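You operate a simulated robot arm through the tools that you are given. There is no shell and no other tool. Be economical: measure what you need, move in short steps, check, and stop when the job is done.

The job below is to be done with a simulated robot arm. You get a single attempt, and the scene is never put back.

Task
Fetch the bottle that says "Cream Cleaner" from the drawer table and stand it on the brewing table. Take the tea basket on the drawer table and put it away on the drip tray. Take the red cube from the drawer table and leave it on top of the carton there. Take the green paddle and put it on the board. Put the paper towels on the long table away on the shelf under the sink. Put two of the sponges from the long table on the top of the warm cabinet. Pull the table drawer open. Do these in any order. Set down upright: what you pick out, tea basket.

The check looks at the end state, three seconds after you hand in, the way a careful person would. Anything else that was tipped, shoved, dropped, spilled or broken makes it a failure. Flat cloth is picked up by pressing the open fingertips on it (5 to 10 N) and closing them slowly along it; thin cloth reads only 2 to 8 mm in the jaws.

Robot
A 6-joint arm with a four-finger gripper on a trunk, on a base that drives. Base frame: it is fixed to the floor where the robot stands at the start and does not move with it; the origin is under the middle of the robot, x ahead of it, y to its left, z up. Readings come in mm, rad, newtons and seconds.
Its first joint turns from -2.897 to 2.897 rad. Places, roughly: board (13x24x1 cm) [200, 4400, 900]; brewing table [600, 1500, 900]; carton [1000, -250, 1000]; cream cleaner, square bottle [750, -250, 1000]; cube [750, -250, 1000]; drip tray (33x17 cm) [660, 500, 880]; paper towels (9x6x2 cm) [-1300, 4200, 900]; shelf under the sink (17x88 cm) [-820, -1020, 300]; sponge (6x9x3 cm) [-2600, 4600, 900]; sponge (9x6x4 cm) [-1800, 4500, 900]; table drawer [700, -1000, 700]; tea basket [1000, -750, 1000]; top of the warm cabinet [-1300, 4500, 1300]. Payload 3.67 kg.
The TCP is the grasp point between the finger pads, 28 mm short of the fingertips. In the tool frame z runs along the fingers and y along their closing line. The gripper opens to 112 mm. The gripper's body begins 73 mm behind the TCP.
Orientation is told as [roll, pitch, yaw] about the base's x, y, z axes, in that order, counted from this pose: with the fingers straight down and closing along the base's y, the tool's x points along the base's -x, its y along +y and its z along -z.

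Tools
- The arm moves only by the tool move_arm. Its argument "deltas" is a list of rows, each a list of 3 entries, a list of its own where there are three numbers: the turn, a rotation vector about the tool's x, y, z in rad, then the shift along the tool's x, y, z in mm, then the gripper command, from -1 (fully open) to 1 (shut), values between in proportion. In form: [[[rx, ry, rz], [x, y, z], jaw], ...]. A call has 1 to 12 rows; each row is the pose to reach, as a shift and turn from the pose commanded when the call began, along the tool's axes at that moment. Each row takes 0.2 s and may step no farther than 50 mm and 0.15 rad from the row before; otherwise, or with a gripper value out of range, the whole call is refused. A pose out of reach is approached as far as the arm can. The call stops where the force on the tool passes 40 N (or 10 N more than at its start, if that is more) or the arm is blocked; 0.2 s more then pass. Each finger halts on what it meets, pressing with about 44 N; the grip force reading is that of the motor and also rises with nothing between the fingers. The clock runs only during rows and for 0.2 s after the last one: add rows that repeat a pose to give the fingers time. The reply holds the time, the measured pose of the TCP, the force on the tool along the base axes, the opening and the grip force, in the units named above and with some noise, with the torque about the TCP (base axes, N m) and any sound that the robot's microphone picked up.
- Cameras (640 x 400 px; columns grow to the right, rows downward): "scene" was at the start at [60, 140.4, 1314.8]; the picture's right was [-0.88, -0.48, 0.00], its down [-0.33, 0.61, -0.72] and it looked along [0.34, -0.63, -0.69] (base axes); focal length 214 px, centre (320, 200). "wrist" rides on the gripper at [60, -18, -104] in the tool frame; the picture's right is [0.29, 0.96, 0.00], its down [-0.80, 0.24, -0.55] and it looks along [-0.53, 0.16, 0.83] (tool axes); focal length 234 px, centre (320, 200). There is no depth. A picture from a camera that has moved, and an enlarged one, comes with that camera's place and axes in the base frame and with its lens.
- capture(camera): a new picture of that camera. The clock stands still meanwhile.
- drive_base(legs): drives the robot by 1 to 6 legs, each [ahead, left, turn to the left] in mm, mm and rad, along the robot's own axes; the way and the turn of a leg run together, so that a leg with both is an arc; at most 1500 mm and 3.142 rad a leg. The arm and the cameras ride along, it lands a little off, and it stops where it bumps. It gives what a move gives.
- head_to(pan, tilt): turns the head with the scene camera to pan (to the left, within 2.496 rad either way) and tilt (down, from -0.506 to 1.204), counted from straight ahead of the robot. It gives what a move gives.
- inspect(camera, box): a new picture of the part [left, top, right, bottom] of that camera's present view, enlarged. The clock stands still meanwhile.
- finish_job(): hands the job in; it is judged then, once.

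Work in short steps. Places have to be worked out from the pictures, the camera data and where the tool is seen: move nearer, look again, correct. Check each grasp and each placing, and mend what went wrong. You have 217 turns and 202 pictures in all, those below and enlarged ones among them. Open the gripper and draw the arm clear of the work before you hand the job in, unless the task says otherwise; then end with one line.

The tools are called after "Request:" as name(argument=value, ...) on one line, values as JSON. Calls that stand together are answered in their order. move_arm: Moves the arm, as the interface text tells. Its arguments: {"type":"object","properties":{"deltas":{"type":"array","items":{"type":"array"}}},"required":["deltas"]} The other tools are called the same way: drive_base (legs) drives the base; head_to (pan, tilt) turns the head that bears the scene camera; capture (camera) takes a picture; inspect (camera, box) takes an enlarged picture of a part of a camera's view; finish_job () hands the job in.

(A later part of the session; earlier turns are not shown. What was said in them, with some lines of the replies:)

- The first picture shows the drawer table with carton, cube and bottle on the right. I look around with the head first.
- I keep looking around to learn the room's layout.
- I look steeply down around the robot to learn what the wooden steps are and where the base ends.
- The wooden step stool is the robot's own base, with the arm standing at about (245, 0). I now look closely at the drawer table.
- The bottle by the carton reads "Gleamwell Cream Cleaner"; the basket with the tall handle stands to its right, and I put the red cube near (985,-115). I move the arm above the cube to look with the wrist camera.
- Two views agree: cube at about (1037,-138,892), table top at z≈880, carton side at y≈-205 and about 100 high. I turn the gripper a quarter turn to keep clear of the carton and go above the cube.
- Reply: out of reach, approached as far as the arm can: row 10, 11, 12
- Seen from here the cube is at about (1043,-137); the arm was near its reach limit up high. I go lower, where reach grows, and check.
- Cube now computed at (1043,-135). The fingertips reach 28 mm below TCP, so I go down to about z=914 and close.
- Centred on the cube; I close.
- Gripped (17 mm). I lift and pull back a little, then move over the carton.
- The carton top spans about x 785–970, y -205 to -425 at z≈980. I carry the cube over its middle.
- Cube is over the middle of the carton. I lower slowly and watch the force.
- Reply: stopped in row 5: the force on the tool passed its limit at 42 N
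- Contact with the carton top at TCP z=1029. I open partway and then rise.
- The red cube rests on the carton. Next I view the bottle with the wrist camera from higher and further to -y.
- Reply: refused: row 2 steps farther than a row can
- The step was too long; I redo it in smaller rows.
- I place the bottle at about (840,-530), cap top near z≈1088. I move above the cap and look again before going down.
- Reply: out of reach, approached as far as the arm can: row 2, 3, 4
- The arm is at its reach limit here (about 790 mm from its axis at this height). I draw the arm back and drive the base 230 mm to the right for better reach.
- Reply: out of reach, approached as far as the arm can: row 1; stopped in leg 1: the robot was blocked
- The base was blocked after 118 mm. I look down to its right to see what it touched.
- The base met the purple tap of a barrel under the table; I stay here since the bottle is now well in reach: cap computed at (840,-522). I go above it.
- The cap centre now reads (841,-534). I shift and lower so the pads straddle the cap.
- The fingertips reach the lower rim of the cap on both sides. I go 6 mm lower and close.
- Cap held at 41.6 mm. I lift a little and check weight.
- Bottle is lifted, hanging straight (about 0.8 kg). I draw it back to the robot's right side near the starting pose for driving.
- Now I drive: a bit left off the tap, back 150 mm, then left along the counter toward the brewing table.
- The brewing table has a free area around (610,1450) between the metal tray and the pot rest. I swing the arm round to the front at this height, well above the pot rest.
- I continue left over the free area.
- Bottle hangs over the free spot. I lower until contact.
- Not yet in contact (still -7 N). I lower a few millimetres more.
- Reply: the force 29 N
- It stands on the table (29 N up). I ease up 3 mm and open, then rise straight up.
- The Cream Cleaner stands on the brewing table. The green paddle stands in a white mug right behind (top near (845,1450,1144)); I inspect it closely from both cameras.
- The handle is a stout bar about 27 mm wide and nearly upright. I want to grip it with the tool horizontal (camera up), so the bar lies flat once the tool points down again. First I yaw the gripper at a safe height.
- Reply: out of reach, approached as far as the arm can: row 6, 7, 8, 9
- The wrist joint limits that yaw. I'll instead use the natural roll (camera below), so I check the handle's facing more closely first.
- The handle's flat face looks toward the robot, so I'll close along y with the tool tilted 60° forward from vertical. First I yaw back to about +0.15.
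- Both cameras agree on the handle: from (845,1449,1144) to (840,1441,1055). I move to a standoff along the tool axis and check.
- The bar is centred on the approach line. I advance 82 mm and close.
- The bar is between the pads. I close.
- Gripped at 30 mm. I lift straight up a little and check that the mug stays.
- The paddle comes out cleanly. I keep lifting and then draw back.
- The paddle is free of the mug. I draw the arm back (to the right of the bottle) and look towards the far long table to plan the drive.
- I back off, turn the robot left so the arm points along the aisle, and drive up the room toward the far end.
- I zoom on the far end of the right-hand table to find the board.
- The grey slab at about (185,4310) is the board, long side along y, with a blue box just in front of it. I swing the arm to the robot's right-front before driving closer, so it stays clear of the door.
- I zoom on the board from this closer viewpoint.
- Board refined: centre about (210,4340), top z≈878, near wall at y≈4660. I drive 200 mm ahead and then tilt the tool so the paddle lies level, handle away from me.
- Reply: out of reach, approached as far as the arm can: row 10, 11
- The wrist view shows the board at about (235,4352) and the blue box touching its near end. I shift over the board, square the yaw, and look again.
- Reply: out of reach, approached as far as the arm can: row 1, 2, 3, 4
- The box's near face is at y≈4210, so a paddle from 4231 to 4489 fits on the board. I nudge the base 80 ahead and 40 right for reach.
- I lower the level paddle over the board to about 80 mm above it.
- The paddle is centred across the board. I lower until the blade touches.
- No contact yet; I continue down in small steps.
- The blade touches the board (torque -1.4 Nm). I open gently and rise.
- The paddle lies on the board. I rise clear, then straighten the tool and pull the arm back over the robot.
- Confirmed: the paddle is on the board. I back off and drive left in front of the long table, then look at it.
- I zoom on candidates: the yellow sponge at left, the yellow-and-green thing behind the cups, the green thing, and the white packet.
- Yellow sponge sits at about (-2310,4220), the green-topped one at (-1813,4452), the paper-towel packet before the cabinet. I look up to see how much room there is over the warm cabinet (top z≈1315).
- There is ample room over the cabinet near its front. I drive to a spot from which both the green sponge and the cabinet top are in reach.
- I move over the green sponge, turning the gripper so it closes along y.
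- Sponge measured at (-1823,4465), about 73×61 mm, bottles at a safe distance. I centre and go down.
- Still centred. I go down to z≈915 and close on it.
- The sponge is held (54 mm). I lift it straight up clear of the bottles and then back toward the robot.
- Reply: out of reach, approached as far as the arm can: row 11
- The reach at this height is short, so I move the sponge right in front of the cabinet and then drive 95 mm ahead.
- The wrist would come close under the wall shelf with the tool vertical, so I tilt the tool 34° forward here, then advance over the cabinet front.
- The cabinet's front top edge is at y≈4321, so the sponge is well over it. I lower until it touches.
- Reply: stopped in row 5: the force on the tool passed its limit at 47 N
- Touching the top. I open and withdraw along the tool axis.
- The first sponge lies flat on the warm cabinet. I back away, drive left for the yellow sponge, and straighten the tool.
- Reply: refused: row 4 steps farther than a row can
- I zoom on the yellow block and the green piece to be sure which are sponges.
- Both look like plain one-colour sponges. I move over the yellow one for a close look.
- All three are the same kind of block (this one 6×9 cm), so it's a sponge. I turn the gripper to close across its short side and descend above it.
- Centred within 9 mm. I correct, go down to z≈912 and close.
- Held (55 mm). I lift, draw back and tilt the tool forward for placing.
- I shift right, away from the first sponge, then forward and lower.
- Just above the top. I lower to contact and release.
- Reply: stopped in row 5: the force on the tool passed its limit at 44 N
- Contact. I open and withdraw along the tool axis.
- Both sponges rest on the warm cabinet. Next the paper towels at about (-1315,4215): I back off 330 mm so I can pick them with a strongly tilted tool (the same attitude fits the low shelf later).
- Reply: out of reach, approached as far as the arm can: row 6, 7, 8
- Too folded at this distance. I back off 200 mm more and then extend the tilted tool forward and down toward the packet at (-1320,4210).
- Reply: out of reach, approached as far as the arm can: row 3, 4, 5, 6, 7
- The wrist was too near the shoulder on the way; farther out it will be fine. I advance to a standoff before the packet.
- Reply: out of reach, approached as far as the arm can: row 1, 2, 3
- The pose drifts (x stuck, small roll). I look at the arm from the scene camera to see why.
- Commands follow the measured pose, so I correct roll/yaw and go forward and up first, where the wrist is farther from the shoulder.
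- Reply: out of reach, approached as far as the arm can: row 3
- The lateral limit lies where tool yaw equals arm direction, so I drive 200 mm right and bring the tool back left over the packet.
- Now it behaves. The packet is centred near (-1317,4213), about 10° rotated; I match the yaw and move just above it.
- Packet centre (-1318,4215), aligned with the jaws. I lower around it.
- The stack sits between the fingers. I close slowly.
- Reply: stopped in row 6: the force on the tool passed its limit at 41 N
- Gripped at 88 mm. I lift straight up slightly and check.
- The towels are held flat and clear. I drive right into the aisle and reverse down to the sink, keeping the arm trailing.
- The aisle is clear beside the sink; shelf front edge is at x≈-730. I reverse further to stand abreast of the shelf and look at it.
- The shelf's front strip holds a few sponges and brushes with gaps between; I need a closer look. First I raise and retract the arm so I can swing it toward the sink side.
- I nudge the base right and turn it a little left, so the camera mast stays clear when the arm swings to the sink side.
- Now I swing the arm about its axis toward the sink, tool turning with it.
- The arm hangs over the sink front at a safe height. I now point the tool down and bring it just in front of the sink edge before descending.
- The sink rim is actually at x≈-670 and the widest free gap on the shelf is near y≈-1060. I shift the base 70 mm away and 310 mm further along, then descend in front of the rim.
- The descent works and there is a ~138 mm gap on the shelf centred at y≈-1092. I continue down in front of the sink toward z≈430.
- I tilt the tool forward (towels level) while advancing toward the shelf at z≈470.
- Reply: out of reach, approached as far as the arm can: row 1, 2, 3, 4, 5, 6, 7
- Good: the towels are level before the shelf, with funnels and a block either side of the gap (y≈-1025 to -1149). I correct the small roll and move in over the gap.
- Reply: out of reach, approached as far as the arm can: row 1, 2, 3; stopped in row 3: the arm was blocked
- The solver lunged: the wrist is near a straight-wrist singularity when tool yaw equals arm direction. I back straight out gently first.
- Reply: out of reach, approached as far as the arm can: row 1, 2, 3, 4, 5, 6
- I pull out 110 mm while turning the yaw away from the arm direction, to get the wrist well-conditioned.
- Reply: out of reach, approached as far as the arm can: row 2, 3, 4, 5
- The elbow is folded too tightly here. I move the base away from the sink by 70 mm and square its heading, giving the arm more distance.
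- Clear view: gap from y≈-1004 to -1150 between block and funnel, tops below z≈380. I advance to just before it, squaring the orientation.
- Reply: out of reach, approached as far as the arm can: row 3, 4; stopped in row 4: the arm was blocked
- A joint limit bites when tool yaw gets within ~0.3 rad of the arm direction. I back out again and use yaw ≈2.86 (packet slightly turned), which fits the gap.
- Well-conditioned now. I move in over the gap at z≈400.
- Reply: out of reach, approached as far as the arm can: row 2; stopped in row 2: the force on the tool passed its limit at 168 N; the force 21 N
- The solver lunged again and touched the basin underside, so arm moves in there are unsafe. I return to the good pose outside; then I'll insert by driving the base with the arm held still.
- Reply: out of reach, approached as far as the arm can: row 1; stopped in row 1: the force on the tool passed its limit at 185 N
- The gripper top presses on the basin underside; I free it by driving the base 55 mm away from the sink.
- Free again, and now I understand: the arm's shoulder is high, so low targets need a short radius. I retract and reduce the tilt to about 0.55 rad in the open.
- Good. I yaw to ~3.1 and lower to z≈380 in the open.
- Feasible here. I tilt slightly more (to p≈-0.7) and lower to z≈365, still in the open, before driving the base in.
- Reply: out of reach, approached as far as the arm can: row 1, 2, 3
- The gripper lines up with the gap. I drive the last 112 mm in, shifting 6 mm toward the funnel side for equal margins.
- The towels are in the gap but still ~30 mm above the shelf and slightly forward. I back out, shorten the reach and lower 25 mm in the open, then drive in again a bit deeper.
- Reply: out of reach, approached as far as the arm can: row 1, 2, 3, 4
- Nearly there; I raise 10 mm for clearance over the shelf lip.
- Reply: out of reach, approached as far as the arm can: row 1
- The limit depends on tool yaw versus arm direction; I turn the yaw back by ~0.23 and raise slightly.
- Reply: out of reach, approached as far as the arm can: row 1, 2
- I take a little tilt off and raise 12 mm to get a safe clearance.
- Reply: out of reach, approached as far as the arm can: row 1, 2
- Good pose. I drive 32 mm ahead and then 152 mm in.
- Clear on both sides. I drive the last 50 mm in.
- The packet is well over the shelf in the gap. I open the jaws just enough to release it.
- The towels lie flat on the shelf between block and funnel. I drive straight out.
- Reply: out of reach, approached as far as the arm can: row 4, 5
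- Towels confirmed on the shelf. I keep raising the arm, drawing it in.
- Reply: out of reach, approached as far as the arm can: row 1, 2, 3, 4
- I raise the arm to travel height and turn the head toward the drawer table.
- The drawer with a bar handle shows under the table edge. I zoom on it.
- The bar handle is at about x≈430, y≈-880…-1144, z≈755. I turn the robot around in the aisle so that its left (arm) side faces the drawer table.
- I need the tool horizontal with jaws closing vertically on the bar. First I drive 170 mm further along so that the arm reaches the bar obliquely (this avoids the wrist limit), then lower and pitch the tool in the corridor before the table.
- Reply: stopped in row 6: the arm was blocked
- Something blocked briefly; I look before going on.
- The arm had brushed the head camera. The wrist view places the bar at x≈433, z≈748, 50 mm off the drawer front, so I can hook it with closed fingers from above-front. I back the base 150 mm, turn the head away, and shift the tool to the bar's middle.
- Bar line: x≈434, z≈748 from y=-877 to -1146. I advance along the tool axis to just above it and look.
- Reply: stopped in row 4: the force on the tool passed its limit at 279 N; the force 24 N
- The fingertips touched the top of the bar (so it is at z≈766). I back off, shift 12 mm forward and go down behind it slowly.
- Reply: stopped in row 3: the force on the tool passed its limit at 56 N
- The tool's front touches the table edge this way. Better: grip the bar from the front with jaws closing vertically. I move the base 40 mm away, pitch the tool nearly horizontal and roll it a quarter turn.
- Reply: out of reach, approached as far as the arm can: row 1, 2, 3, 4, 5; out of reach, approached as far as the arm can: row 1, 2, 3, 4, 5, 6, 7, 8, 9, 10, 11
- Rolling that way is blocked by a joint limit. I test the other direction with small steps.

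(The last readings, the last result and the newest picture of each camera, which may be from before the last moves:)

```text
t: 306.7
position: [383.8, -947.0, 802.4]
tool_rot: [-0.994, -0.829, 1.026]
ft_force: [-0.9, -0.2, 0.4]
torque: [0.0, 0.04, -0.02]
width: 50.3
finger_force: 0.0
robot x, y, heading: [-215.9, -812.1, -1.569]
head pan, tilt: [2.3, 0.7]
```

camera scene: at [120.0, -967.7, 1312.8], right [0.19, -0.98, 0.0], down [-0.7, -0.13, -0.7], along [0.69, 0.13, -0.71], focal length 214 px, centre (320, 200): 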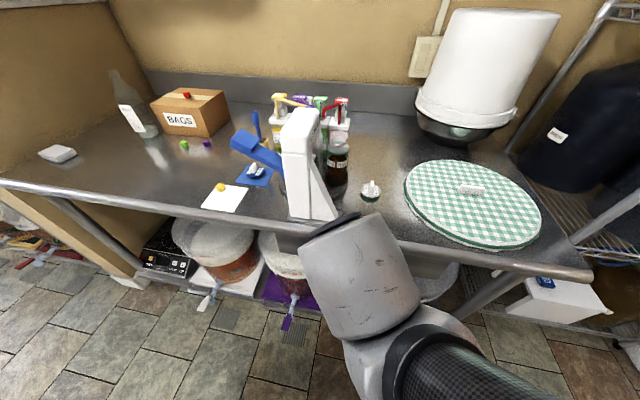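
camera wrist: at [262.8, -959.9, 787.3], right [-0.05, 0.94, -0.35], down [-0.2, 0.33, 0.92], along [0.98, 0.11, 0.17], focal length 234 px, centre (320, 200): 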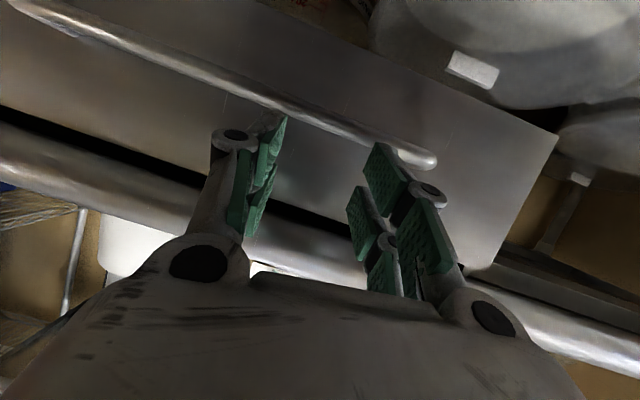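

Rolling this way works. I continue the roll until the jaws close vertically, then look.

Request:
move_arm(deltas=[[[0, 0, -0.131], [0, 0, 0], 0.1], [[0, 0, -0.262], [0, 0, 0], 0.1], [[0, 0, -0.393], [0, 0, 0], 0.1], [[0, 0, -0.524], [0, 0, 0], 0.1], [[0, 0, -0.655], [0, 0, 0], 0.1], [[0, 0, -0.786], [0, 0, 0], 0.1], [[0, 0, -0.917], [0, 0, 0], 0.1]])

Request:
capture(camera="wrist")

```text
t: 308.3
position: [383.3, -947.3, 803.3]
tool_rot: [-1.192, 0.0, 1.474]
ft_force: [0.3, -0.8, -0.3]
torque: [0.02, 0.02, 0.02]
width: 50.4
finger_force: 0.0
robot x, y, heading: [-219.4, -814.0, -1.568]
head pan, tilt: [2.3, 0.7]
```

```text
32 pictures are left
camera wrist: at [286.8, -998.4, 858.3], right [-0.38, -0.25, -0.89], down [-0.52, 0.85, -0.02], along [0.76, 0.46, -0.46], focal length 234 px, centre (320, 200)
```

wrist: 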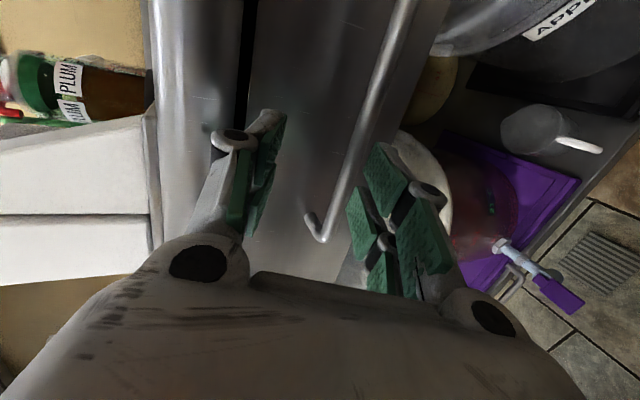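

The jaws now straddle the bar line vertically: bar at about (420, z 767). I shift down 20 mm and advance onto it.

Request:
move_arm(deltas=[[[0, 0, 0], [0, 20, 0], 0.1], [[0, 0, 0], [0, 20, 12], 0.1], [[0, 0, 0], [0, 20, 24], 0.1], [[0, 0, 0], [0, 20, 34], 0.1]])

Request:
capture(camera="wrist")

```text
t: 309.3
position: [406.3, -948.3, 772.4]
tool_rot: [-1.192, 0.001, 1.471]
ft_force: [0.4, 0.7, -0.7]
torque: [0.0, 0.0, -0.03]
width: 50.4
finger_force: 0.1
robot x, y, heading: [-225.7, -812.0, -1.573]
head pan, tilt: [2.3, 0.7]
```

```text
31 pictures are left
camera wrist: at [310.0, -999.3, 828.4], right [-0.38, -0.25, -0.89], down [-0.52, 0.85, -0.02], along [0.76, 0.46, -0.46], focal length 234 px, centre (320, 200)
```

wrist: 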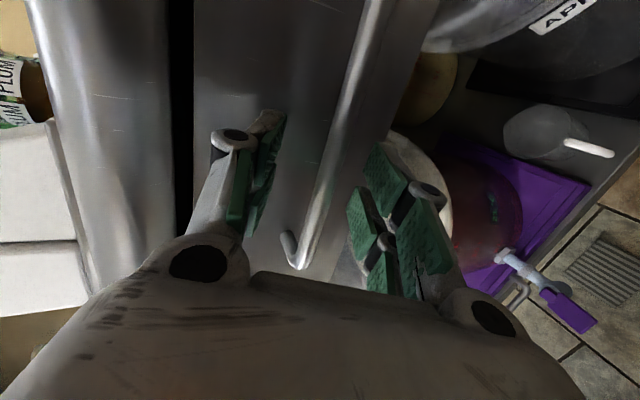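

Bar is between the jaws but near the tips. I advance 9 mm more and close.

Request:
move_arm(deltas=[[[0, 0, 0], [0, 3, 5], 0.1], [[0, 0, 0], [0, 3, 9], 0.1], [[0, 0, 0], [0, 3, 9], 0.4], [[0, 0, 0], [0, 3, 9], 0.7], [[0, 0, 0], [0, 3, 9], 1], [[0, 0, 0], [0, 3, 9], 1]])

```text
t: 310.7
position: [412.9, -948.9, 765.1]
tool_rot: [-1.19, 0.001, 1.467]
ft_force: [0.5, -3.0, -6.5]
torque: [-2.13, 0.06, 0.91]
width: 12.1
finger_force: 45.0
robot x, y, heading: [-219.1, -814.5, -1.57]
head pan, tilt: [2.3, 0.7]
```

The bar is gripped (12 mm). I pull by driving the base sideways away from the table.

Request:
drive_base(legs=[[0, -100, 0]])

Request:
capture(camera="wrist")

```text
t: 311.8
position: [314.6, -947.7, 766.1]
tool_rot: [-1.192, 0.002, 1.47]
ft_force: [2.6, -6.0, -11.6]
torque: [-2.19, 0.05, 0.65]
width: 12.2
finger_force: 45.4
robot x, y, heading: [-319.8, -812.7, -1.568]
head pan, tilt: [2.3, 0.7]
```

```text
30 pictures are left
camera wrist: at [217.4, -999.6, 821.5], right [-0.38, -0.25, -0.89], down [-0.52, 0.85, -0.02], along [0.76, 0.46, -0.46], focal length 234 px, centre (320, 200)
```

wrist: 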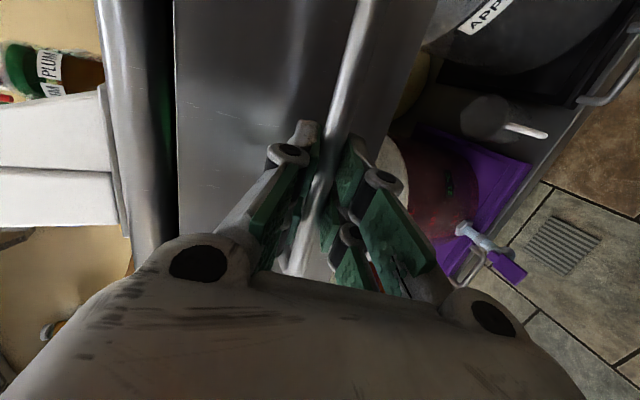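

The drawer follows. I pull 75 mm more with the base.

Request:
drive_base(legs=[[0, -75, 0]])

Request:
move_arm(deltas=[[[0, 0, 0], [8, 8, -20], 1], [[0, 0, 0], [12, 15, -40], 1], [[0, 0, 0], [12, 22, -60], 1], [[0, 0, 0], [12, 22, -60], 1]])

Request:
head_to(pan=1.9, tilt=0.8)

Request:
capture(camera="scene")

```text
t: 312.9
position: [237.2, -948.9, 766.2]
tool_rot: [-1.189, 0.001, 1.47]
ft_force: [2.2, 11.2, -4.1]
torque: [-1.89, 0.06, 1.26]
width: 12.1
finger_force: 44.5
robot x, y, heading: [-395.2, -810.6, -1.571]
head pan, tilt: [2.3, 0.7]
```

```text
t: 313.9
position: [172.8, -952.7, 765.1]
tool_rot: [-1.189, 0.007, 1.468]
ft_force: [-1.0, 37.3, -10.2]
torque: [-1.98, 0.06, 1.06]
width: 12.1
finger_force: 44.8
robot x, y, heading: [-396.8, -812.7, -1.565]
head pan, tilt: [2.3, 0.7]
```

```text
t: 314.8
position: [173.8, -953.2, 765.4]
tool_rot: [-1.19, 0.005, 1.468]
ft_force: [-2.3, 35.9, -17.1]
torque: [-1.97, 0.08, 1.08]
width: 12.0
finger_force: 44.2
robot x, y, heading: [-397.2, -812.3, -1.571]
head pan, tilt: [1.901, 0.799]
```

```text
29 pictures are left
camera scene: at [-102.9, -808.3, 1312.0], right [0.32, -0.95, 0.0], down [-0.68, -0.23, -0.7], along [0.66, 0.23, -0.72], focal length 214 px, centre (320, 200)
```

scene: 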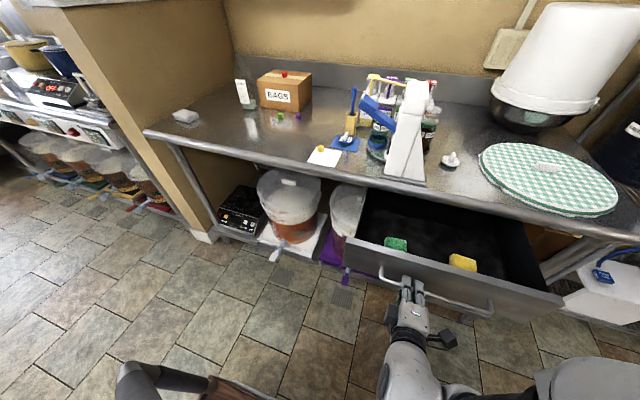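

The drawer is open about 240 mm. To be safe I'll pull it farther: I release, lift, and regrip the bar from above now that it is clear of the table edge.

Request:
move_arm(deltas=[[[0, 0, 0], [-5, 0, 0], 0.5], [[0, 0, 0], [-5, 0, 0], 0.1], [[0, 0, 0], [-5, 0, 0], 0.1], [[0, 0, 0], [-5, 0, -30], 0.1], [[0, 0, 0], [-5, 0, -60], 0.1]])

Request:
move_arm(deltas=[[[0, 0, 0], [0, -40, -16], 0.3], [[0, 0, 0], [0, -80, -32], 0.45], [[-0.149, 0, 0], [0, -105, -30], 0.45], [[-0.298, 0, 0], [0, -115, -10], 0.45], [[-0.447, 0, 0], [0, -118, 10], 0.45], [[-0.596, 0, 0], [0, -118, 20], 0.45], [[-0.745, 0, 0], [0, -118, 28], 0.45], [[-0.894, 0, 0], [0, -115, 30], 0.45], [[-1.043, 0, 0], [0, -113, 30], 0.45], [[-1.19, 0, 0], [0, -111, 30], 0.45]])

Request:
capture(camera="wrist")

```text
t: 315.9
position: [116.9, -943.8, 789.9]
tool_rot: [-1.192, 0.0, 1.473]
ft_force: [0.7, -0.7, -0.6]
torque: [0.0, 0.0, -0.03]
width: 50.5
finger_force: 0.1
robot x, y, heading: [-394.3, -809.1, -1.569]
head pan, tilt: [1.901, 0.799]
```

```text
t: 318.1
position: [186.8, -949.8, 883.0]
tool_rot: [0.0, -0.001, 1.472]
ft_force: [0.2, 0.9, 0.5]
torque: [-0.03, -0.05, 0.01]
width: 30.6
finger_force: 0.1
out of reach, approached as far as the arm can: row 7
robot x, y, heading: [-395.2, -811.6, -1.57]
head pan, tilt: [1.901, 0.799]
```

```text
28 pictures are left
camera wrist: at [197.5, -1011.1, 987.0], right [-0.98, -0.19, 0.0], down [-0.16, 0.82, 0.55], along [-0.11, 0.54, -0.83], focal length 234 px, centre (320, 200)
```

wrist: 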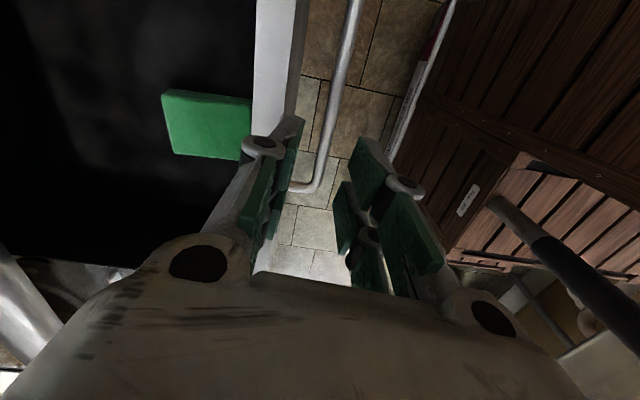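

The bar is right below at x≈176. I shift 11 mm, descend onto it and close.

Request:
move_arm(deltas=[[[0, 0, 0], [0, 11, 30], 0.45], [[0, 0, 0], [0, 11, 65], 0.45], [[0, 0, 0], [0, 11, 90], 0.45], [[0, 0, 0], [0, 11, 106], 0.45], [[0, 0, 0], [0, 11, 106], 0.8], [[0, 0, 0], [0, 11, 106], 1], [[0, 0, 0], [0, 11, 106], 1]])

```text
t: 319.8
position: [177.4, -950.2, 776.0]
tool_rot: [-0.002, 0.002, 1.474]
ft_force: [1.6, -1.4, -5.8]
torque: [-0.4, -0.06, 2.35]
width: 15.3
finger_force: 45.0
robot x, y, heading: [-395.5, -807.9, -1.569]
head pan, tilt: [1.901, 0.799]
```

Gripped. I pull another 120 mm by retracting the arm.

Request:
move_arm(deltas=[[[0, 0, 0], [2.4, 25, 0], 1], [[0, 0, 0], [4.8, 50, 0], 1], [[0, 0, 0], [7.2, 75, 0], 1], [[0, 0, 0], [9.6, 100, 0], 1], [[0, 0, 0], [11.6, 120, 0], 1]])

Request:
capture(camera="scene")

```text
t: 320.9
position: [58.0, -950.7, 776.2]
tool_rot: [-0.003, 0.001, 1.471]
ft_force: [18.2, -18.8, -26.9]
torque: [-0.67, -0.2, 2.23]
width: 15.6
finger_force: 44.2
robot x, y, heading: [-392.5, -809.8, -1.572]
head pan, tilt: [1.901, 0.799]
```

```text
27 pictures are left
camera scene: at [-102.0, -810.1, 1311.8], right [0.32, -0.95, 0.0], down [-0.68, -0.23, -0.7], along [0.66, 0.23, -0.72], focal length 214 px, centre (320, 200)
```

scene: 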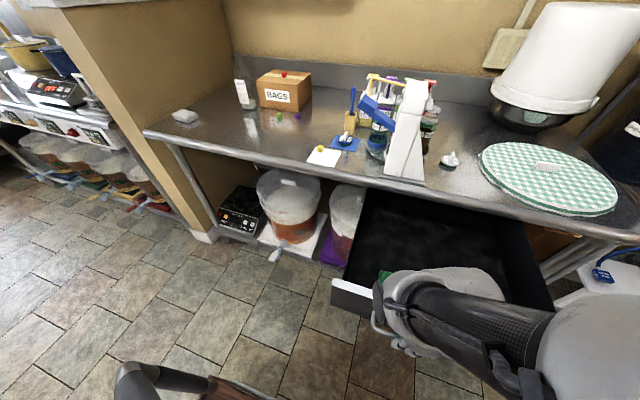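

The drawer is now open about 360 mm. I release the bar and lift the arm clear.

Request:
move_arm(deltas=[[[0, 0, 0], [0, 0, 0], 0.6], [[0, 0, 0], [0, 0, 0], 0.4], [[0, 0, 0], [0, 0, 0], 0.4], [[0, 0, 0], [0, 0, -45], 0.4], [[0, 0, 0], [0, 0, -90], 0.4], [[0, 0, 0], [0, 0, -135], 0.2], [[0, 0, 0], [0, 0, -180], 0], [[0, 0, 0], [0, 0, -225], 0], [[0, 0, 0], [0, 0, -270], 0], [[0, 0, 0], [0, 0, -315], 0], [[0, 0, 0], [0, 0, -360], 0], [[0, 0, 0], [0, 0, -400], 0]])

Request:
drive_base(legs=[[-400, 0, 0], [0, 260, 0], [0, 0, 1.57]])

Request:
head_to(pan=-0.5, tilt=0.5)

Request:
capture(camera="scene")

```text
t: 323.6
position: [55.0, -950.7, 1177.1]
tool_rot: [0.0, 0.001, 1.47]
ft_force: [0.3, -0.1, 0.5]
torque: [0.01, 0.03, -0.03]
width: 56.0
finger_force: 0.1
robot x, y, heading: [-394.3, -810.8, -1.572]
head pan, tilt: [1.901, 0.799]
```

```text
t: 331.3
position: [11.0, 32.4, 1175.7]
tool_rot: [-0.001, 0.002, 3.027]
ft_force: [0.4, -0.1, 0.2]
torque: [-0.02, 0.02, 0.01]
width: 56.0
finger_force: 0.0
robot x, y, heading: [-134.3, -414.4, -0.017]
head pan, tilt: [1.901, 0.799]
```

```text
t: 333.5
position: [12.4, 32.0, 1176.7]
tool_rot: [-0.002, 0.0, 3.03]
ft_force: [-0.2, 0.5, 0.7]
torque: [-0.01, 0.05, -0.01]
width: 56.0
finger_force: 0.0
robot x, y, heading: [-134.7, -417.1, -0.011]
head pan, tilt: [-0.499, 0.499]
```

```text
26 pictures are left
camera scene: at [-30.0, -248.5, 1338.1], right [-0.49, -0.87, 0.0], down [-0.42, 0.23, -0.88], along [0.77, -0.43, -0.48], focal length 214 px, centre (320, 200)
```

scene: 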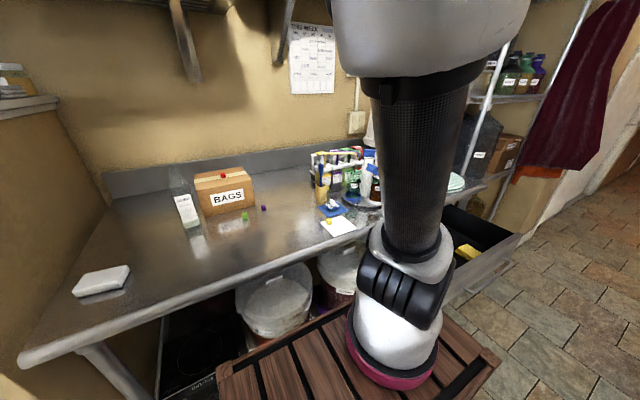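

I zoom where the tea basket should be.

Request:
inspect(camera="scene", box=[280, 130, 400, 230])

```text
4.00 times, centred on (340, 180) of scene
camera zoom: at [-30.0, -248.5, 1338.1], right [-0.49, -0.87, 0.0], down [-0.42, 0.23, -0.88], along [0.77, -0.43, -0.48], focal length 858 px, centre (240, 280)
```

zoom: 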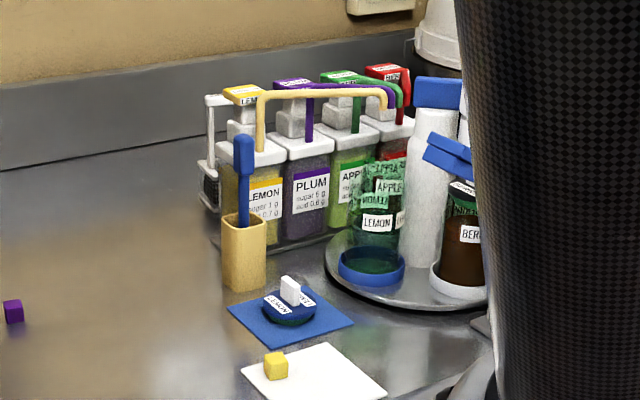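

The basket stands behind the dispensers. I drive closer, then swing the arm round to the front in two arcs.

Request:
drive_base(legs=[[0, -140, 0.012], [75, 0, 0]])

Request:
move_arm(deltas=[[[0, 0, 0.1], [44.5, -12.6, 0], 0], [[0, 0, 0.2], [90, -20.8, 0], 0], [[0, 0, 0.3], [136.2, -24.3, 0], 0], [[0, 0, 0.4], [182.4, -23.3, 0], 0], [[0, 0, 0.5], [228.3, -17.6, 0], 0], [[0, 0, 0.6], [273.4, -7.3, 0], 0], [[0, 0, 0.7], [317.3, 7.4, 0], 0], [[0, 0, 0.8], [359.5, 26.3, 0], 0], [[0, 0, 0.9], [399.5, 49.5, 0], 0], [[0, 0, 1.0], [437.1, 76.5, 0], 0]])

Request:
move_arm(deltas=[[[0, 0, 0.1], [44.5, -12.6, -3], 0], [[0, 0, 0.2], [90, -20.8, -6], 0], [[0, 0, 0.3], [136.2, -24.3, -9], 0], [[0, 0, 0.4], [182.4, -23.3, -12], 0], [[0, 0, 0.5], [228.3, -17.6, -15], 0], [[0, 0, 0.6], [273.4, -7.3, -18], 0], [[0, 0, 0.7], [317.3, 7.4, -21], 0], [[0, 0, 0.8], [359.5, 26.3, -24], 0], [[0, 0, 0.9], [399.5, 49.5, -27], 0]])

```text
t: 334.8
position: [0.9, -70.1, 1178.3]
tool_rot: [-0.007, 0.001, 3.06]
ft_force: [0.5, 0.1, 0.0]
torque: [-0.01, 0.0, 0.02]
width: 55.8
finger_force: 0.0
robot x, y, heading: [-130.6, -520.5, 0.012]
head pan, tilt: [-0.499, 0.499]
stopped in leg 1: the robot was blocked; the commanded pose is now the measured one
```

```text
t: 337.0
position: [433.9, -181.1, 1176.8]
tool_rot: [-0.002, -0.003, 2.057]
ft_force: [-0.3, -0.3, 0.1]
torque: [-0.03, -0.04, 0.0]
width: 56.3
finger_force: 0.0
robot x, y, heading: [-131.2, -519.4, 0.016]
head pan, tilt: [-0.499, 0.499]
```

```text
t: 339.0
position: [573.9, -559.7, 1202.9]
tool_rot: [0.002, -0.004, 1.154]
ft_force: [-0.2, 0.5, 0.1]
torque: [-0.06, -0.01, 0.02]
width: 56.0
finger_force: 0.0
robot x, y, heading: [-130.7, -523.2, 0.012]
head pan, tilt: [-0.499, 0.499]
```

The base met the open drawer's side panel, so I step 12 mm away and go ahead 75 mm.

Request:
drive_base(legs=[[0, 15, 0], [75, 0, 0]])

Request:
capture(camera="wrist")

Request:
head_to(pan=-0.8, tilt=0.45)

Request:
capture(camera="scene")

```text
t: 340.4
position: [650.2, -543.0, 1204.0]
tool_rot: [0.002, -0.004, 1.16]
ft_force: [0.0, -0.3, -0.1]
torque: [-0.01, 0.02, 0.02]
width: 56.1
finger_force: 0.2
robot x, y, heading: [-56.4, -500.8, 0.015]
head pan, tilt: [-0.499, 0.499]
```

```text
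24 pictures are left
camera wrist: at [640.3, -605.8, 1307.6], right [-0.99, 0.12, 0.0], down [0.1, 0.82, 0.56], along [0.07, 0.55, -0.83], focal length 234 px, centre (320, 200)
```

wrist: 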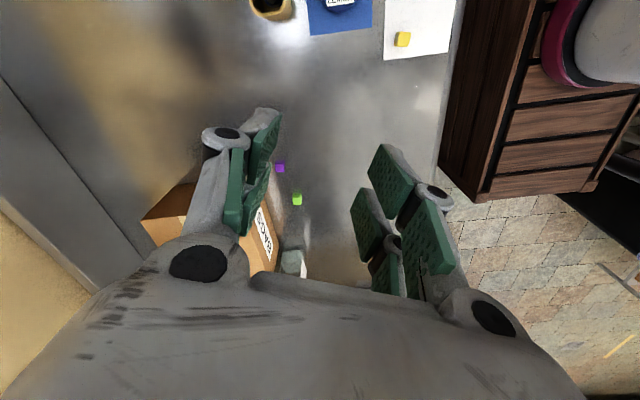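

```text
t: 341.2
position: [648.5, -542.8, 1203.6]
tool_rot: [0.002, -0.004, 1.158]
ft_force: [-0.2, 0.3, 0.5]
torque: [0.0, 0.03, 0.0]
width: 55.9
finger_force: 0.0
robot x, y, heading: [-56.2, -507.5, 0.012]
head pan, tilt: [-0.799, 0.45]
```

```text
23 pictures are left
camera scene: at [28.2, -357.6, 1342.5], right [-0.71, -0.71, 0.0], down [-0.31, 0.31, -0.9], along [0.64, -0.64, -0.44], focal length 214 px, centre (320, 200)
```

scene: 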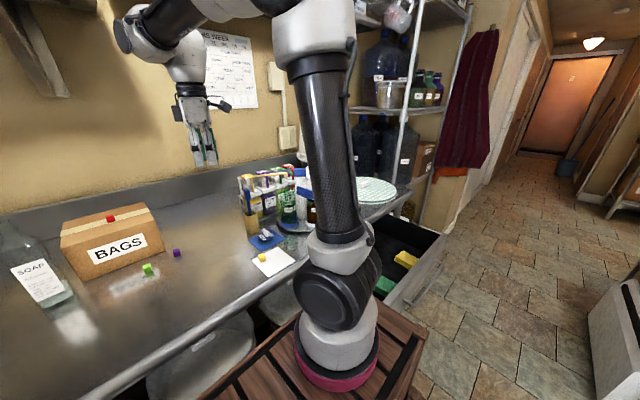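

I move the tool over the basket's estimated place, at a height above the dispensers, and look with the wrist camera.

Request:
move_arm(deltas=[[[0, 0, -0.07], [8.5, -46, 0], 0], [[0, 0, -0.14], [17, -92, 0], 0], [[0, 0, -0.21], [25.5, -137, 0], 0], [[0, 0, -0.28], [34, -183, 0], 0], [[0, 0, -0.35], [42.5, -229, 0], 0], [[0, 0, -0.41], [51, -274, 0], 0]])

Request:
capture(camera="wrist")

```text
t: 342.6
position: [879.4, -699.9, 1205.0]
tool_rot: [0.0, -0.006, 1.571]
ft_force: [-1.2, 0.8, 2.3]
torque: [-0.04, -0.1, -0.01]
width: 55.6
finger_force: 0.0
robot x, y, heading: [-53.6, -508.0, 0.017]
head pan, tilt: [-0.799, 0.45]
```

```text
22 pictures are left
camera wrist: at [897.6, -761.1, 1309.3], right [-0.96, -0.29, 0.0], down [-0.24, 0.79, 0.56], along [-0.16, 0.53, -0.83], focal length 234 px, centre (320, 200)
```

wrist: 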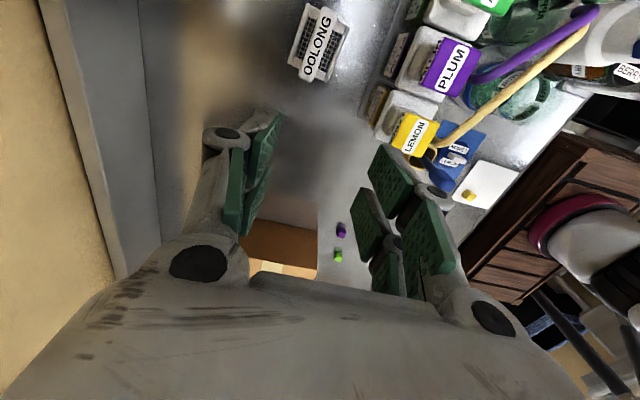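

The basket's top bar (label OOLONG) is centred at (900,-760), running nearly along y; the dispensers end at x≈828. I move over it, align the yaw and descend partway.

Request:
move_arm(deltas=[[[0, 0, 0.06], [20, -7, 0], -0.2], [[0, 0, 0.12], [40, -14, 20], -0.2], [[0, 0, 0.176], [60, -20.6, 50], -0.2], [[0, 0, 0.176], [60, -20.6, 90], -0.2], [[0, 0, 0.176], [60, -20.6, 120], -0.2]])

Request:
capture(camera="wrist")

```text
t: 343.8
position: [899.6, -760.3, 1082.0]
tool_rot: [0.001, -0.005, 1.393]
ft_force: [0.5, -0.8, 0.0]
torque: [0.0, -0.03, -0.01]
width: 67.2
finger_force: 0.0
robot x, y, heading: [-55.2, -505.6, 0.013]
head pan, tilt: [-0.799, 0.45]
```

```text
21 pictures are left
camera wrist: at [905.4, -822.6, 1185.7], right [-0.99, -0.11, 0.0], down [-0.09, 0.82, 0.56], along [-0.06, 0.55, -0.83], focal length 234 px, centre (320, 200)
```

wrist: 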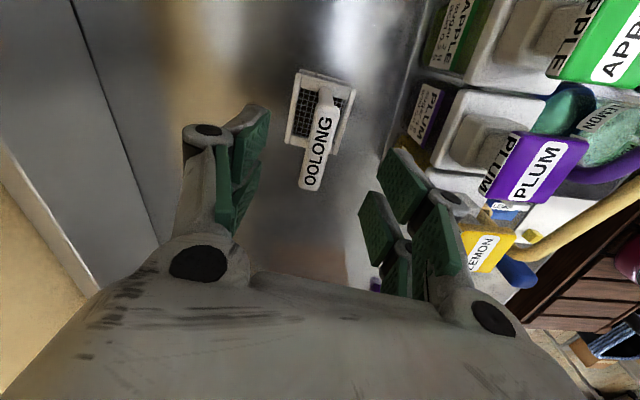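

Bar confirmed at (898,-755), z≈1018. I descend to z≈1022 and close on it.

Request:
move_arm(deltas=[[[0, 0, -0.045], [-2, 1, 20], -0.2], [[0, 0, -0.09], [-4, 1, 40], -0.2], [[0, 0, -0.09], [-4, 1, 60], -0.2], [[0, 0, -0.09], [-4, 1, 60], 0.2], [[0, 0, -0.09], [-4, 1, 60], 0.6], [[0, 0, -0.09], [-4, 1, 60], 1], [[0, 0, -0.09], [-4, 1, 60], 1]])

Request:
capture(camera="wrist")

```text
t: 345.4
position: [899.3, -755.8, 1022.5]
tool_rot: [0.003, -0.006, 1.482]
ft_force: [0.2, -0.8, 0.0]
torque: [0.01, 0.03, -0.05]
width: 15.4
finger_force: 44.0
robot x, y, heading: [-54.4, -507.5, 0.013]
head pan, tilt: [-0.799, 0.45]
```

```text
20 pictures are left
camera wrist: at [911.6, -817.8, 1126.8], right [-0.98, -0.2, 0.0], down [-0.17, 0.81, 0.56], along [-0.11, 0.55, -0.83], focal length 234 px, centre (320, 200)
```

wrist: 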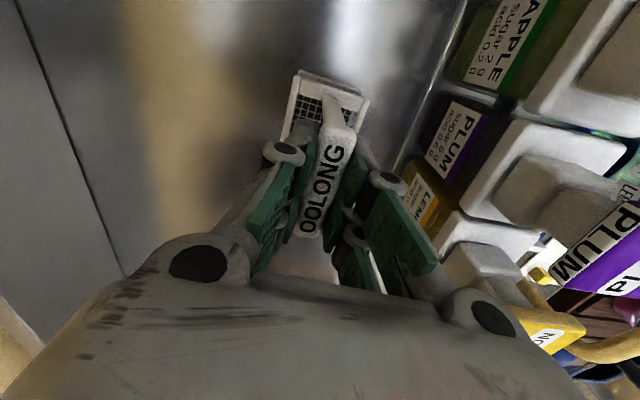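

The bar is gripped (15 mm). I lift straight up, then move away from the dispensers and back toward the robot.

Request:
move_arm(deltas=[[[0, 0, 0], [0, 0, -40], 1], [[0, 0, 0], [0, 0, -80], 1], [[0, 0, 0], [0, 0, -120], 1], [[0, 0, 0], [-25, 0, -155], 1], [[0, 0, 0], [-65, 0, -180], 1], [[0, 0, 0], [-110, 0, -200], 1], [[0, 0, 0], [-155, 0, -205], 1], [[0, 0, 0], [-195, 20, -205], 1], [[0, 0, 0], [-215, 60, -205], 1], [[0, 0, 0], [-220, 108, -205], 1], [[0, 0, 0], [-220, 156, -205], 1], [[0, 0, 0], [-220, 204, -205], 1]])

Request:
capture(camera="scene")

```text
t: 348.0
position: [715.4, -516.1, 1226.7]
tool_rot: [0.002, -0.005, 1.482]
ft_force: [1.3, 0.1, -2.3]
torque: [0.01, 0.09, 0.01]
width: 15.4
finger_force: 43.8
out of reach, approached as far as the arm can: row 6, 7
robot x, y, heading: [-55.3, -506.5, 0.012]
head pan, tilt: [-0.799, 0.45]
```

```text
19 pictures are left
camera scene: at [29.0, -357.6, 1342.5], right [-0.71, -0.71, 0.0], down [-0.31, 0.31, -0.9], along [0.64, -0.64, -0.44], focal length 214 px, centre (320, 200)
```

scene: 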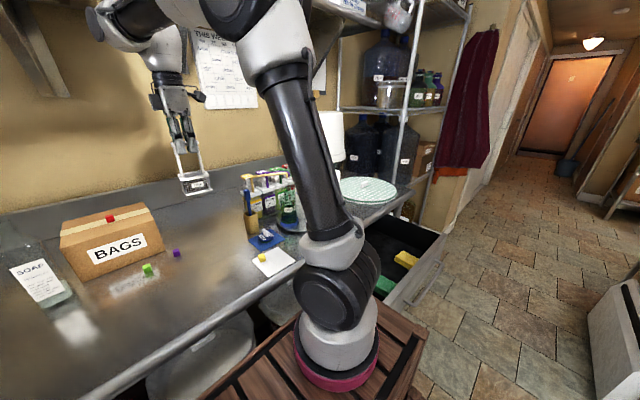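

The basket hangs upright. To pass the pillar I swing the arm to the robot's left side at this height, clear of the soap bottle.

Request:
move_arm(deltas=[[[0, 0, 0], [-45.5, 7.1, 0], 1], [[0, 0, 0], [-90.8, 17.2, 0], 1], [[0, 0, 0], [-135.9, 29.2, 0], 1], [[0, 0, 0], [-179.7, 45.2, 0], 1], [[0, 0, 0], [-220.9, 66.9, 0], 1], [[0, 0, 0], [-258.7, 93.4, 0], 1], [[0, 0, 0], [-292, 124.5, 0], 1], [[0, 0, 0], [-321, 160.2, 0], 1], [[0, 0, 0], [-345.5, 200.5, 0], 1], [[0, 0, 0], [-363.8, 243.3, 0], 1], [[0, 0, 0], [-376.8, 288.7, 0], 1], [[0, 0, 0], [-382.6, 336.4, 0], 1]])

Request:
move_arm(deltas=[[[0, 0, 0], [-9, 47, 0], 1], [[0, 0, 0], [-22, 89, 0], 1]])

Request:
drive_base(legs=[[-65, 0, 0], [0, 945, 0]])

```text
t: 350.6
position: [416.0, -106.6, 1231.1]
tool_rot: [0.001, -0.005, 1.481]
ft_force: [0.6, -0.5, -2.4]
torque: [0.01, 0.05, 0.02]
width: 15.5
finger_force: 43.9
robot x, y, heading: [-54.7, -503.3, 0.013]
head pan, tilt: [-0.799, 0.45]
```

```text
t: 351.2
position: [325.7, -78.0, 1231.7]
tool_rot: [0.001, -0.005, 1.482]
ft_force: [0.1, -0.7, -1.4]
torque: [-0.04, 0.07, -0.01]
width: 15.6
finger_force: 44.1
robot x, y, heading: [-52.6, -507.5, 0.014]
head pan, tilt: [-0.799, 0.45]
```

```text
t: 356.7
position: [259.1, 858.2, 1231.2]
tool_rot: [0.001, -0.006, 1.471]
ft_force: [0.7, 0.3, -0.8]
torque: [0.0, -0.03, 0.01]
width: 15.5
finger_force: 44.0
robot x, y, heading: [-129.3, 431.7, 0.003]
head pan, tilt: [-0.799, 0.45]
```

I look at the drip tray.

Request:
head_to(pan=-0.15, tilt=0.55)

Request:
inspect(camera="scene", box=[220, 110, 460, 280])

```text
t: 357.7
position: [258.4, 857.8, 1231.8]
tool_rot: [-0.001, -0.006, 1.471]
ft_force: [-0.7, -1.0, -2.9]
torque: [-0.03, -0.04, -0.03]
width: 15.7
finger_force: 43.8
robot x, y, heading: [-123.1, 431.0, 0.005]
head pan, tilt: [-0.15, 0.55]
```

```text
2.35 times, centred on (340, 195) of scene
camera zoom: at [-17.9, 634.5, 1333.5], right [-0.15, -0.99, 0.0], down [-0.52, 0.08, -0.85], along [0.84, -0.13, -0.52], focal length 505 px, centre (273, 212)
```

zoom: 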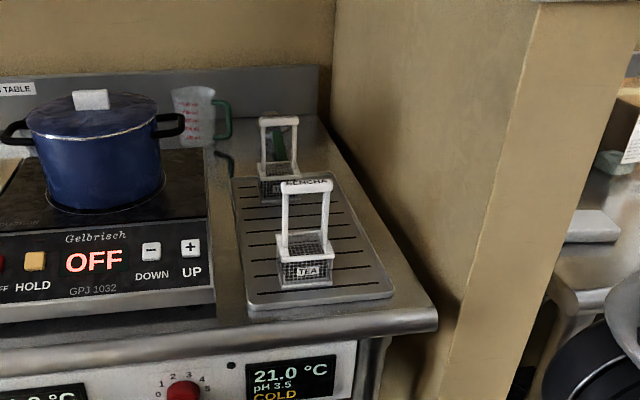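

The tray is free between the two standing baskets (x≈580 to 740, y≈512). I swing the basket round over that gap.

Request:
move_arm(deltas=[[[0, 0, 0], [3.4, -44.2, 0], 1], [[0, 0, 0], [12.2, -87.2, 0], 1], [[0, 0, 0], [25.9, -130.8, 0], 1], [[0, 0, 0], [42.7, -173.7, 0], 1], [[0, 0, 0], [63.6, -216, 0], 1], [[0, 0, 0], [89.8, -255.8, 0], 1], [[0, 0, 0], [118.3, -291.8, 0], 1], [[0, 0, 0], [149, -327.1, 0], 1], [[0, 0, 0], [184, -358.7, 0], 1], [[0, 0, 0], [220.3, -387.5, 0], 1], [[0, 0, 0], [260, -412.5, 0], 1], [[0, 0, 0], [299.2, -432.5, 0], 1]])

Request:
move_arm(deltas=[[[0, 0, 0], [0, 0, 40], 1], [[0, 0, 0], [0, 0, 80], 1], [[0, 0, 0], [0, 0, 110], 1]])

Request:
capture(camera="wrist")

Request:
inspect(camera="scene", box=[220, 80, 460, 280])

```text
t: 360.3
position: [661.6, 518.0, 1229.3]
tool_rot: [0.0, -0.004, 1.472]
ft_force: [-0.1, 0.9, -0.5]
torque: [-0.07, -0.01, 0.02]
width: 15.4
finger_force: 43.7
robot x, y, heading: [-125.8, 435.8, 0.004]
head pan, tilt: [-0.15, 0.55]
```

```text
t: 361.1
position: [660.7, 517.0, 1120.0]
tool_rot: [0.001, -0.005, 1.472]
ft_force: [-1.0, 0.1, -1.4]
torque: [-0.02, -0.04, 0.0]
width: 15.6
finger_force: 43.4
robot x, y, heading: [-124.5, 431.4, 0.005]
head pan, tilt: [-0.15, 0.55]
```

```text
17 pictures are left
camera wrist: at [672.3, 455.2, 1224.9], right [-0.98, -0.19, 0.0], down [-0.16, 0.81, 0.56], along [-0.11, 0.55, -0.83], focal length 234 px, centre (320, 200)
```

wrist: 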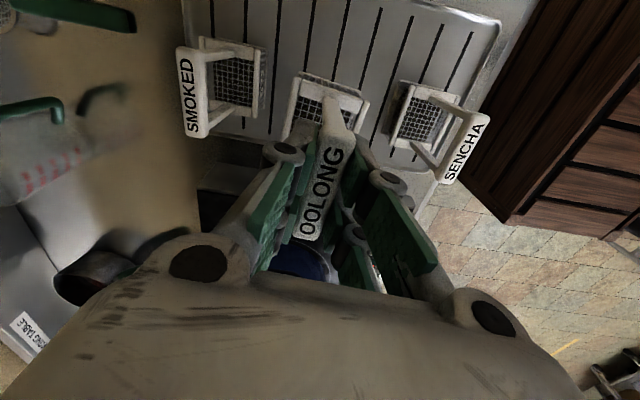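

```text
2.00 times, centred on (340, 180) of scene
camera zoom: at [-18.0, 634.5, 1333.5], right [-0.15, -0.99, 0.0], down [-0.52, 0.08, -0.85], along [0.84, -0.13, -0.52], focal length 429 px, centre (280, 240)
```

zoom: 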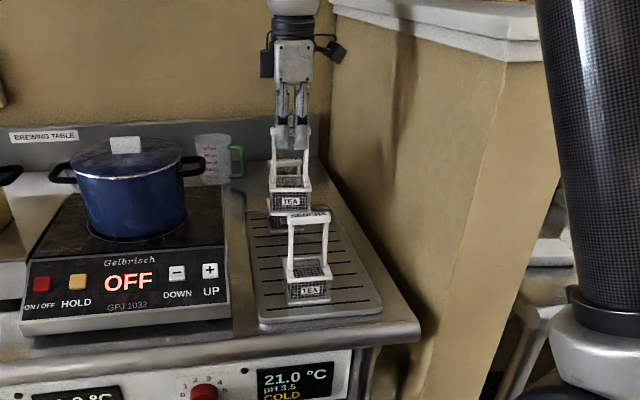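

Perfectly between SMOKED and SENCHA; I centre 10 mm and lower gently until contact.

Request:
move_arm(deltas=[[[0, 0, 0], [0, 10, 25], 1], [[0, 0, 0], [0, 10, 55], 1], [[0, 0, 0], [0, 10, 75], 1], [[0, 0, 0], [0, 10, 80], 1], [[0, 0, 0], [0, 10, 84], 1], [[0, 0, 0], [0, 10, 87], 1], [[0, 0, 0], [0, 10, 90], 1], [[0, 0, 0], [0, 10, 93], 1], [[0, 0, 0], [0, 10, 96], 1], [[0, 0, 0], [0, 10, 98], 1]])

```text
t: 363.4
position: [650.5, 519.8, 1024.7]
tool_rot: [-0.008, -0.007, 1.472]
ft_force: [-1.5, -0.1, 10.3]
torque: [-0.23, 0.13, -0.01]
width: 15.5
finger_force: 43.9
robot x, y, heading: [-125.7, 437.2, 0.005]
head pan, tilt: [-0.15, 0.55]
stopped in row 10: the force on the tool passed its limit at 41 N (the readings are from after the stop); the commanded pose is now the measured one
```

Contact with the tray (TCP z≈1025). I ease up 1 mm, open and rise straight up.

Request:
move_arm(deltas=[[[0, 0, 0], [0, 0, -1], 0.6], [[0, 0, 0], [0, 0, -1], 0.3], [[0, 0, 0], [0, 0, -1], 0.1], [[0, 0, 0], [0, 0, -1], 0.1], [[0, 0, 0], [0, 0, -30], 0.1], [[0, 0, 0], [0, 0, -70], 0.1], [[0, 0, 0], [0, 0, -115], 0.1], [[0, 0, 0], [0, 0, -160], 0.1], [[0, 0, 0], [0, 0, -205], 0.1]])

Request:
inspect(camera="scene", box=[220, 80, 460, 280])

Request:
capture(camera="wrist")

```text
t: 365.4
position: [647.7, 521.6, 1230.9]
tool_rot: [-0.004, -0.007, 1.47]
ft_force: [-0.5, 0.1, -0.9]
torque: [0.01, 0.04, -0.04]
width: 50.4
finger_force: 0.0
robot x, y, heading: [-131.4, 436.6, 0.001]
head pan, tilt: [-0.15, 0.55]
```

```text
2.00 times, centred on (340, 180) of scene
camera zoom: at [-17.7, 634.5, 1333.5], right [-0.15, -0.99, 0.0], down [-0.52, 0.08, -0.85], along [0.84, -0.13, -0.52], focal length 429 px, centre (280, 240)
```

zoom: 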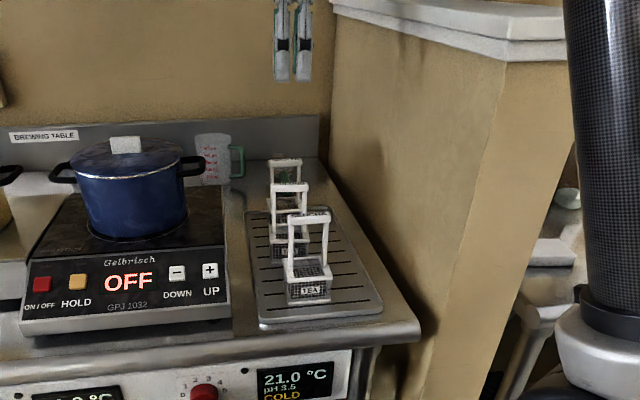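

```text
14 pictures are left
camera wrist: at [658.2, 458.4, 1335.9], right [-0.98, -0.19, -0.01], down [-0.16, 0.81, 0.56], along [-0.1, 0.55, -0.83], focal length 234 px, centre (320, 200)
```

wrist: 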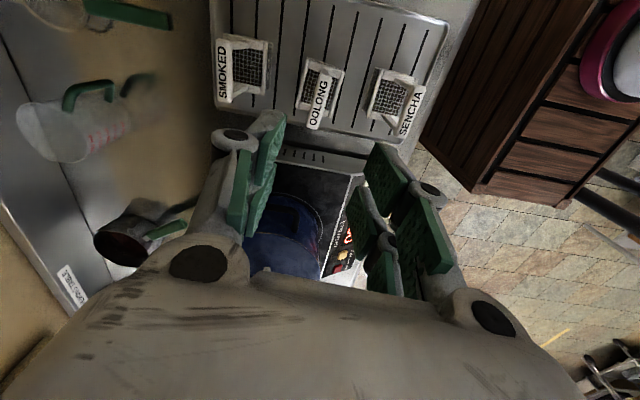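

All three baskets stand on the tray. I draw the arm back and check the drawer and the cleaner bottle once more.

Request:
move_arm(deltas=[[[0, 0, 0], [0, 40, -10], 0], [[0, 0, 0], [0, 80, -20], 0]])

Request:
drive_base(legs=[[-80, 0, 0]])

Request:
head_to(pan=0.75, tilt=0.45)

Request:
capture(camera="scene")

Request:
head_to(pan=-1.05, tilt=0.6)

Request:
capture(camera="scene")

```text
t: 366.0
position: [568.4, 525.9, 1247.9]
tool_rot: [-0.003, -0.008, 1.472]
ft_force: [0.6, 0.4, -1.1]
torque: [-0.01, 0.08, 0.01]
width: 56.0
finger_force: 0.1
robot x, y, heading: [-126.3, 435.1, 0.003]
head pan, tilt: [-0.15, 0.55]
```

```text
t: 367.1
position: [487.2, 526.2, 1249.3]
tool_rot: [-0.005, -0.007, 1.471]
ft_force: [0.7, -0.4, 0.2]
torque: [0.0, 0.01, 0.01]
width: 55.9
finger_force: 0.1
robot x, y, heading: [-204.2, 432.9, 0.003]
head pan, tilt: [-0.15, 0.55]
```

```text
t: 368.3
position: [488.3, 526.3, 1250.5]
tool_rot: [-0.005, -0.008, 1.473]
ft_force: [-0.6, -0.5, -0.5]
torque: [0.0, -0.01, 0.0]
width: 55.8
finger_force: 0.1
robot x, y, heading: [-207.5, 432.3, 0.001]
head pan, tilt: [0.75, 0.45]
```

```text
13 pictures are left
camera scene: at [-119.5, 710.3, 1342.5], right [0.68, -0.73, 0.0], down [-0.32, -0.3, -0.9], along [0.66, 0.62, -0.44], focal length 214 px, centre (320, 200)
```

scene: 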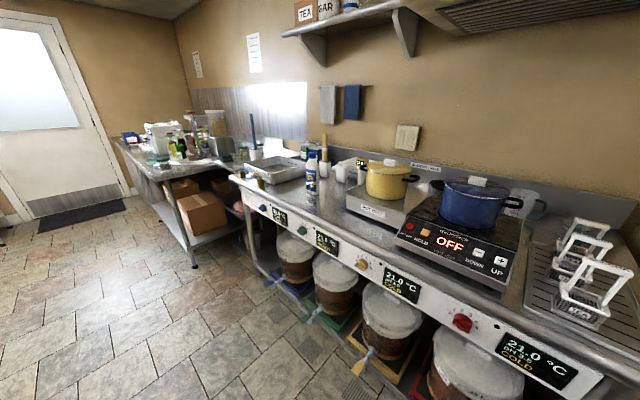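

```text
t: 370.1
position: [488.3, 526.6, 1247.8]
tool_rot: [-0.006, -0.007, 1.474]
ft_force: [0.3, 0.5, 0.3]
torque: [-0.02, 0.0, -0.03]
width: 56.1
finger_force: 0.1
robot x, y, heading: [-211.1, 434.5, 0.002]
head pan, tilt: [-1.051, 0.6]
```

```text
12 pictures are left
camera scene: at [-142.4, 570.9, 1329.0], right [-0.87, -0.5, 0.0], down [-0.28, 0.49, -0.83], along [0.41, -0.71, -0.56], focal length 214 px, centre (320, 200)
```

scene: 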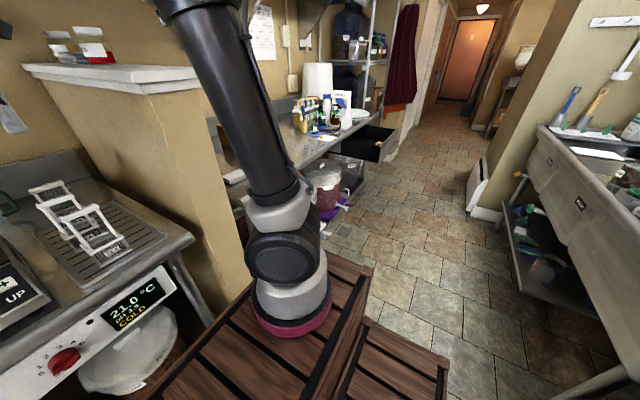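

Everything is in place: the bottle stands, the drawer is open and the baskets are on the tray. I open the gripper fully and hand in.

Request:
move_arm(deltas=[[[0, 0, 0], [0, 0, -10], -0.5], [[0, 0, 0], [0, 0, -20], -1], [[0, 0, 0], [0, 0, -20], -1]])

Request:
finish_job()

```text
t: 370.9
position: [488.6, 526.1, 1268.3]
tool_rot: [-0.004, -0.006, 1.471]
ft_force: [-0.3, -0.2, -0.1]
torque: [-0.02, 0.0, 0.02]
width: 112.1
finger_force: 0.1
robot x, y, heading: [-207.2, 434.6, 0.003]
head pan, tilt: [-1.051, 0.6]
```

```text
The job is handed in.
```

I handed the job in with all seven tasks done, and pictures showed each item in place; along the way the gripper hit the underside of the sink twice and the base bumped a barrel tap and the open drawer's side, with nothing seen to have shifted. The second sponge is a plain yellow block I took to be a sponge from its size.
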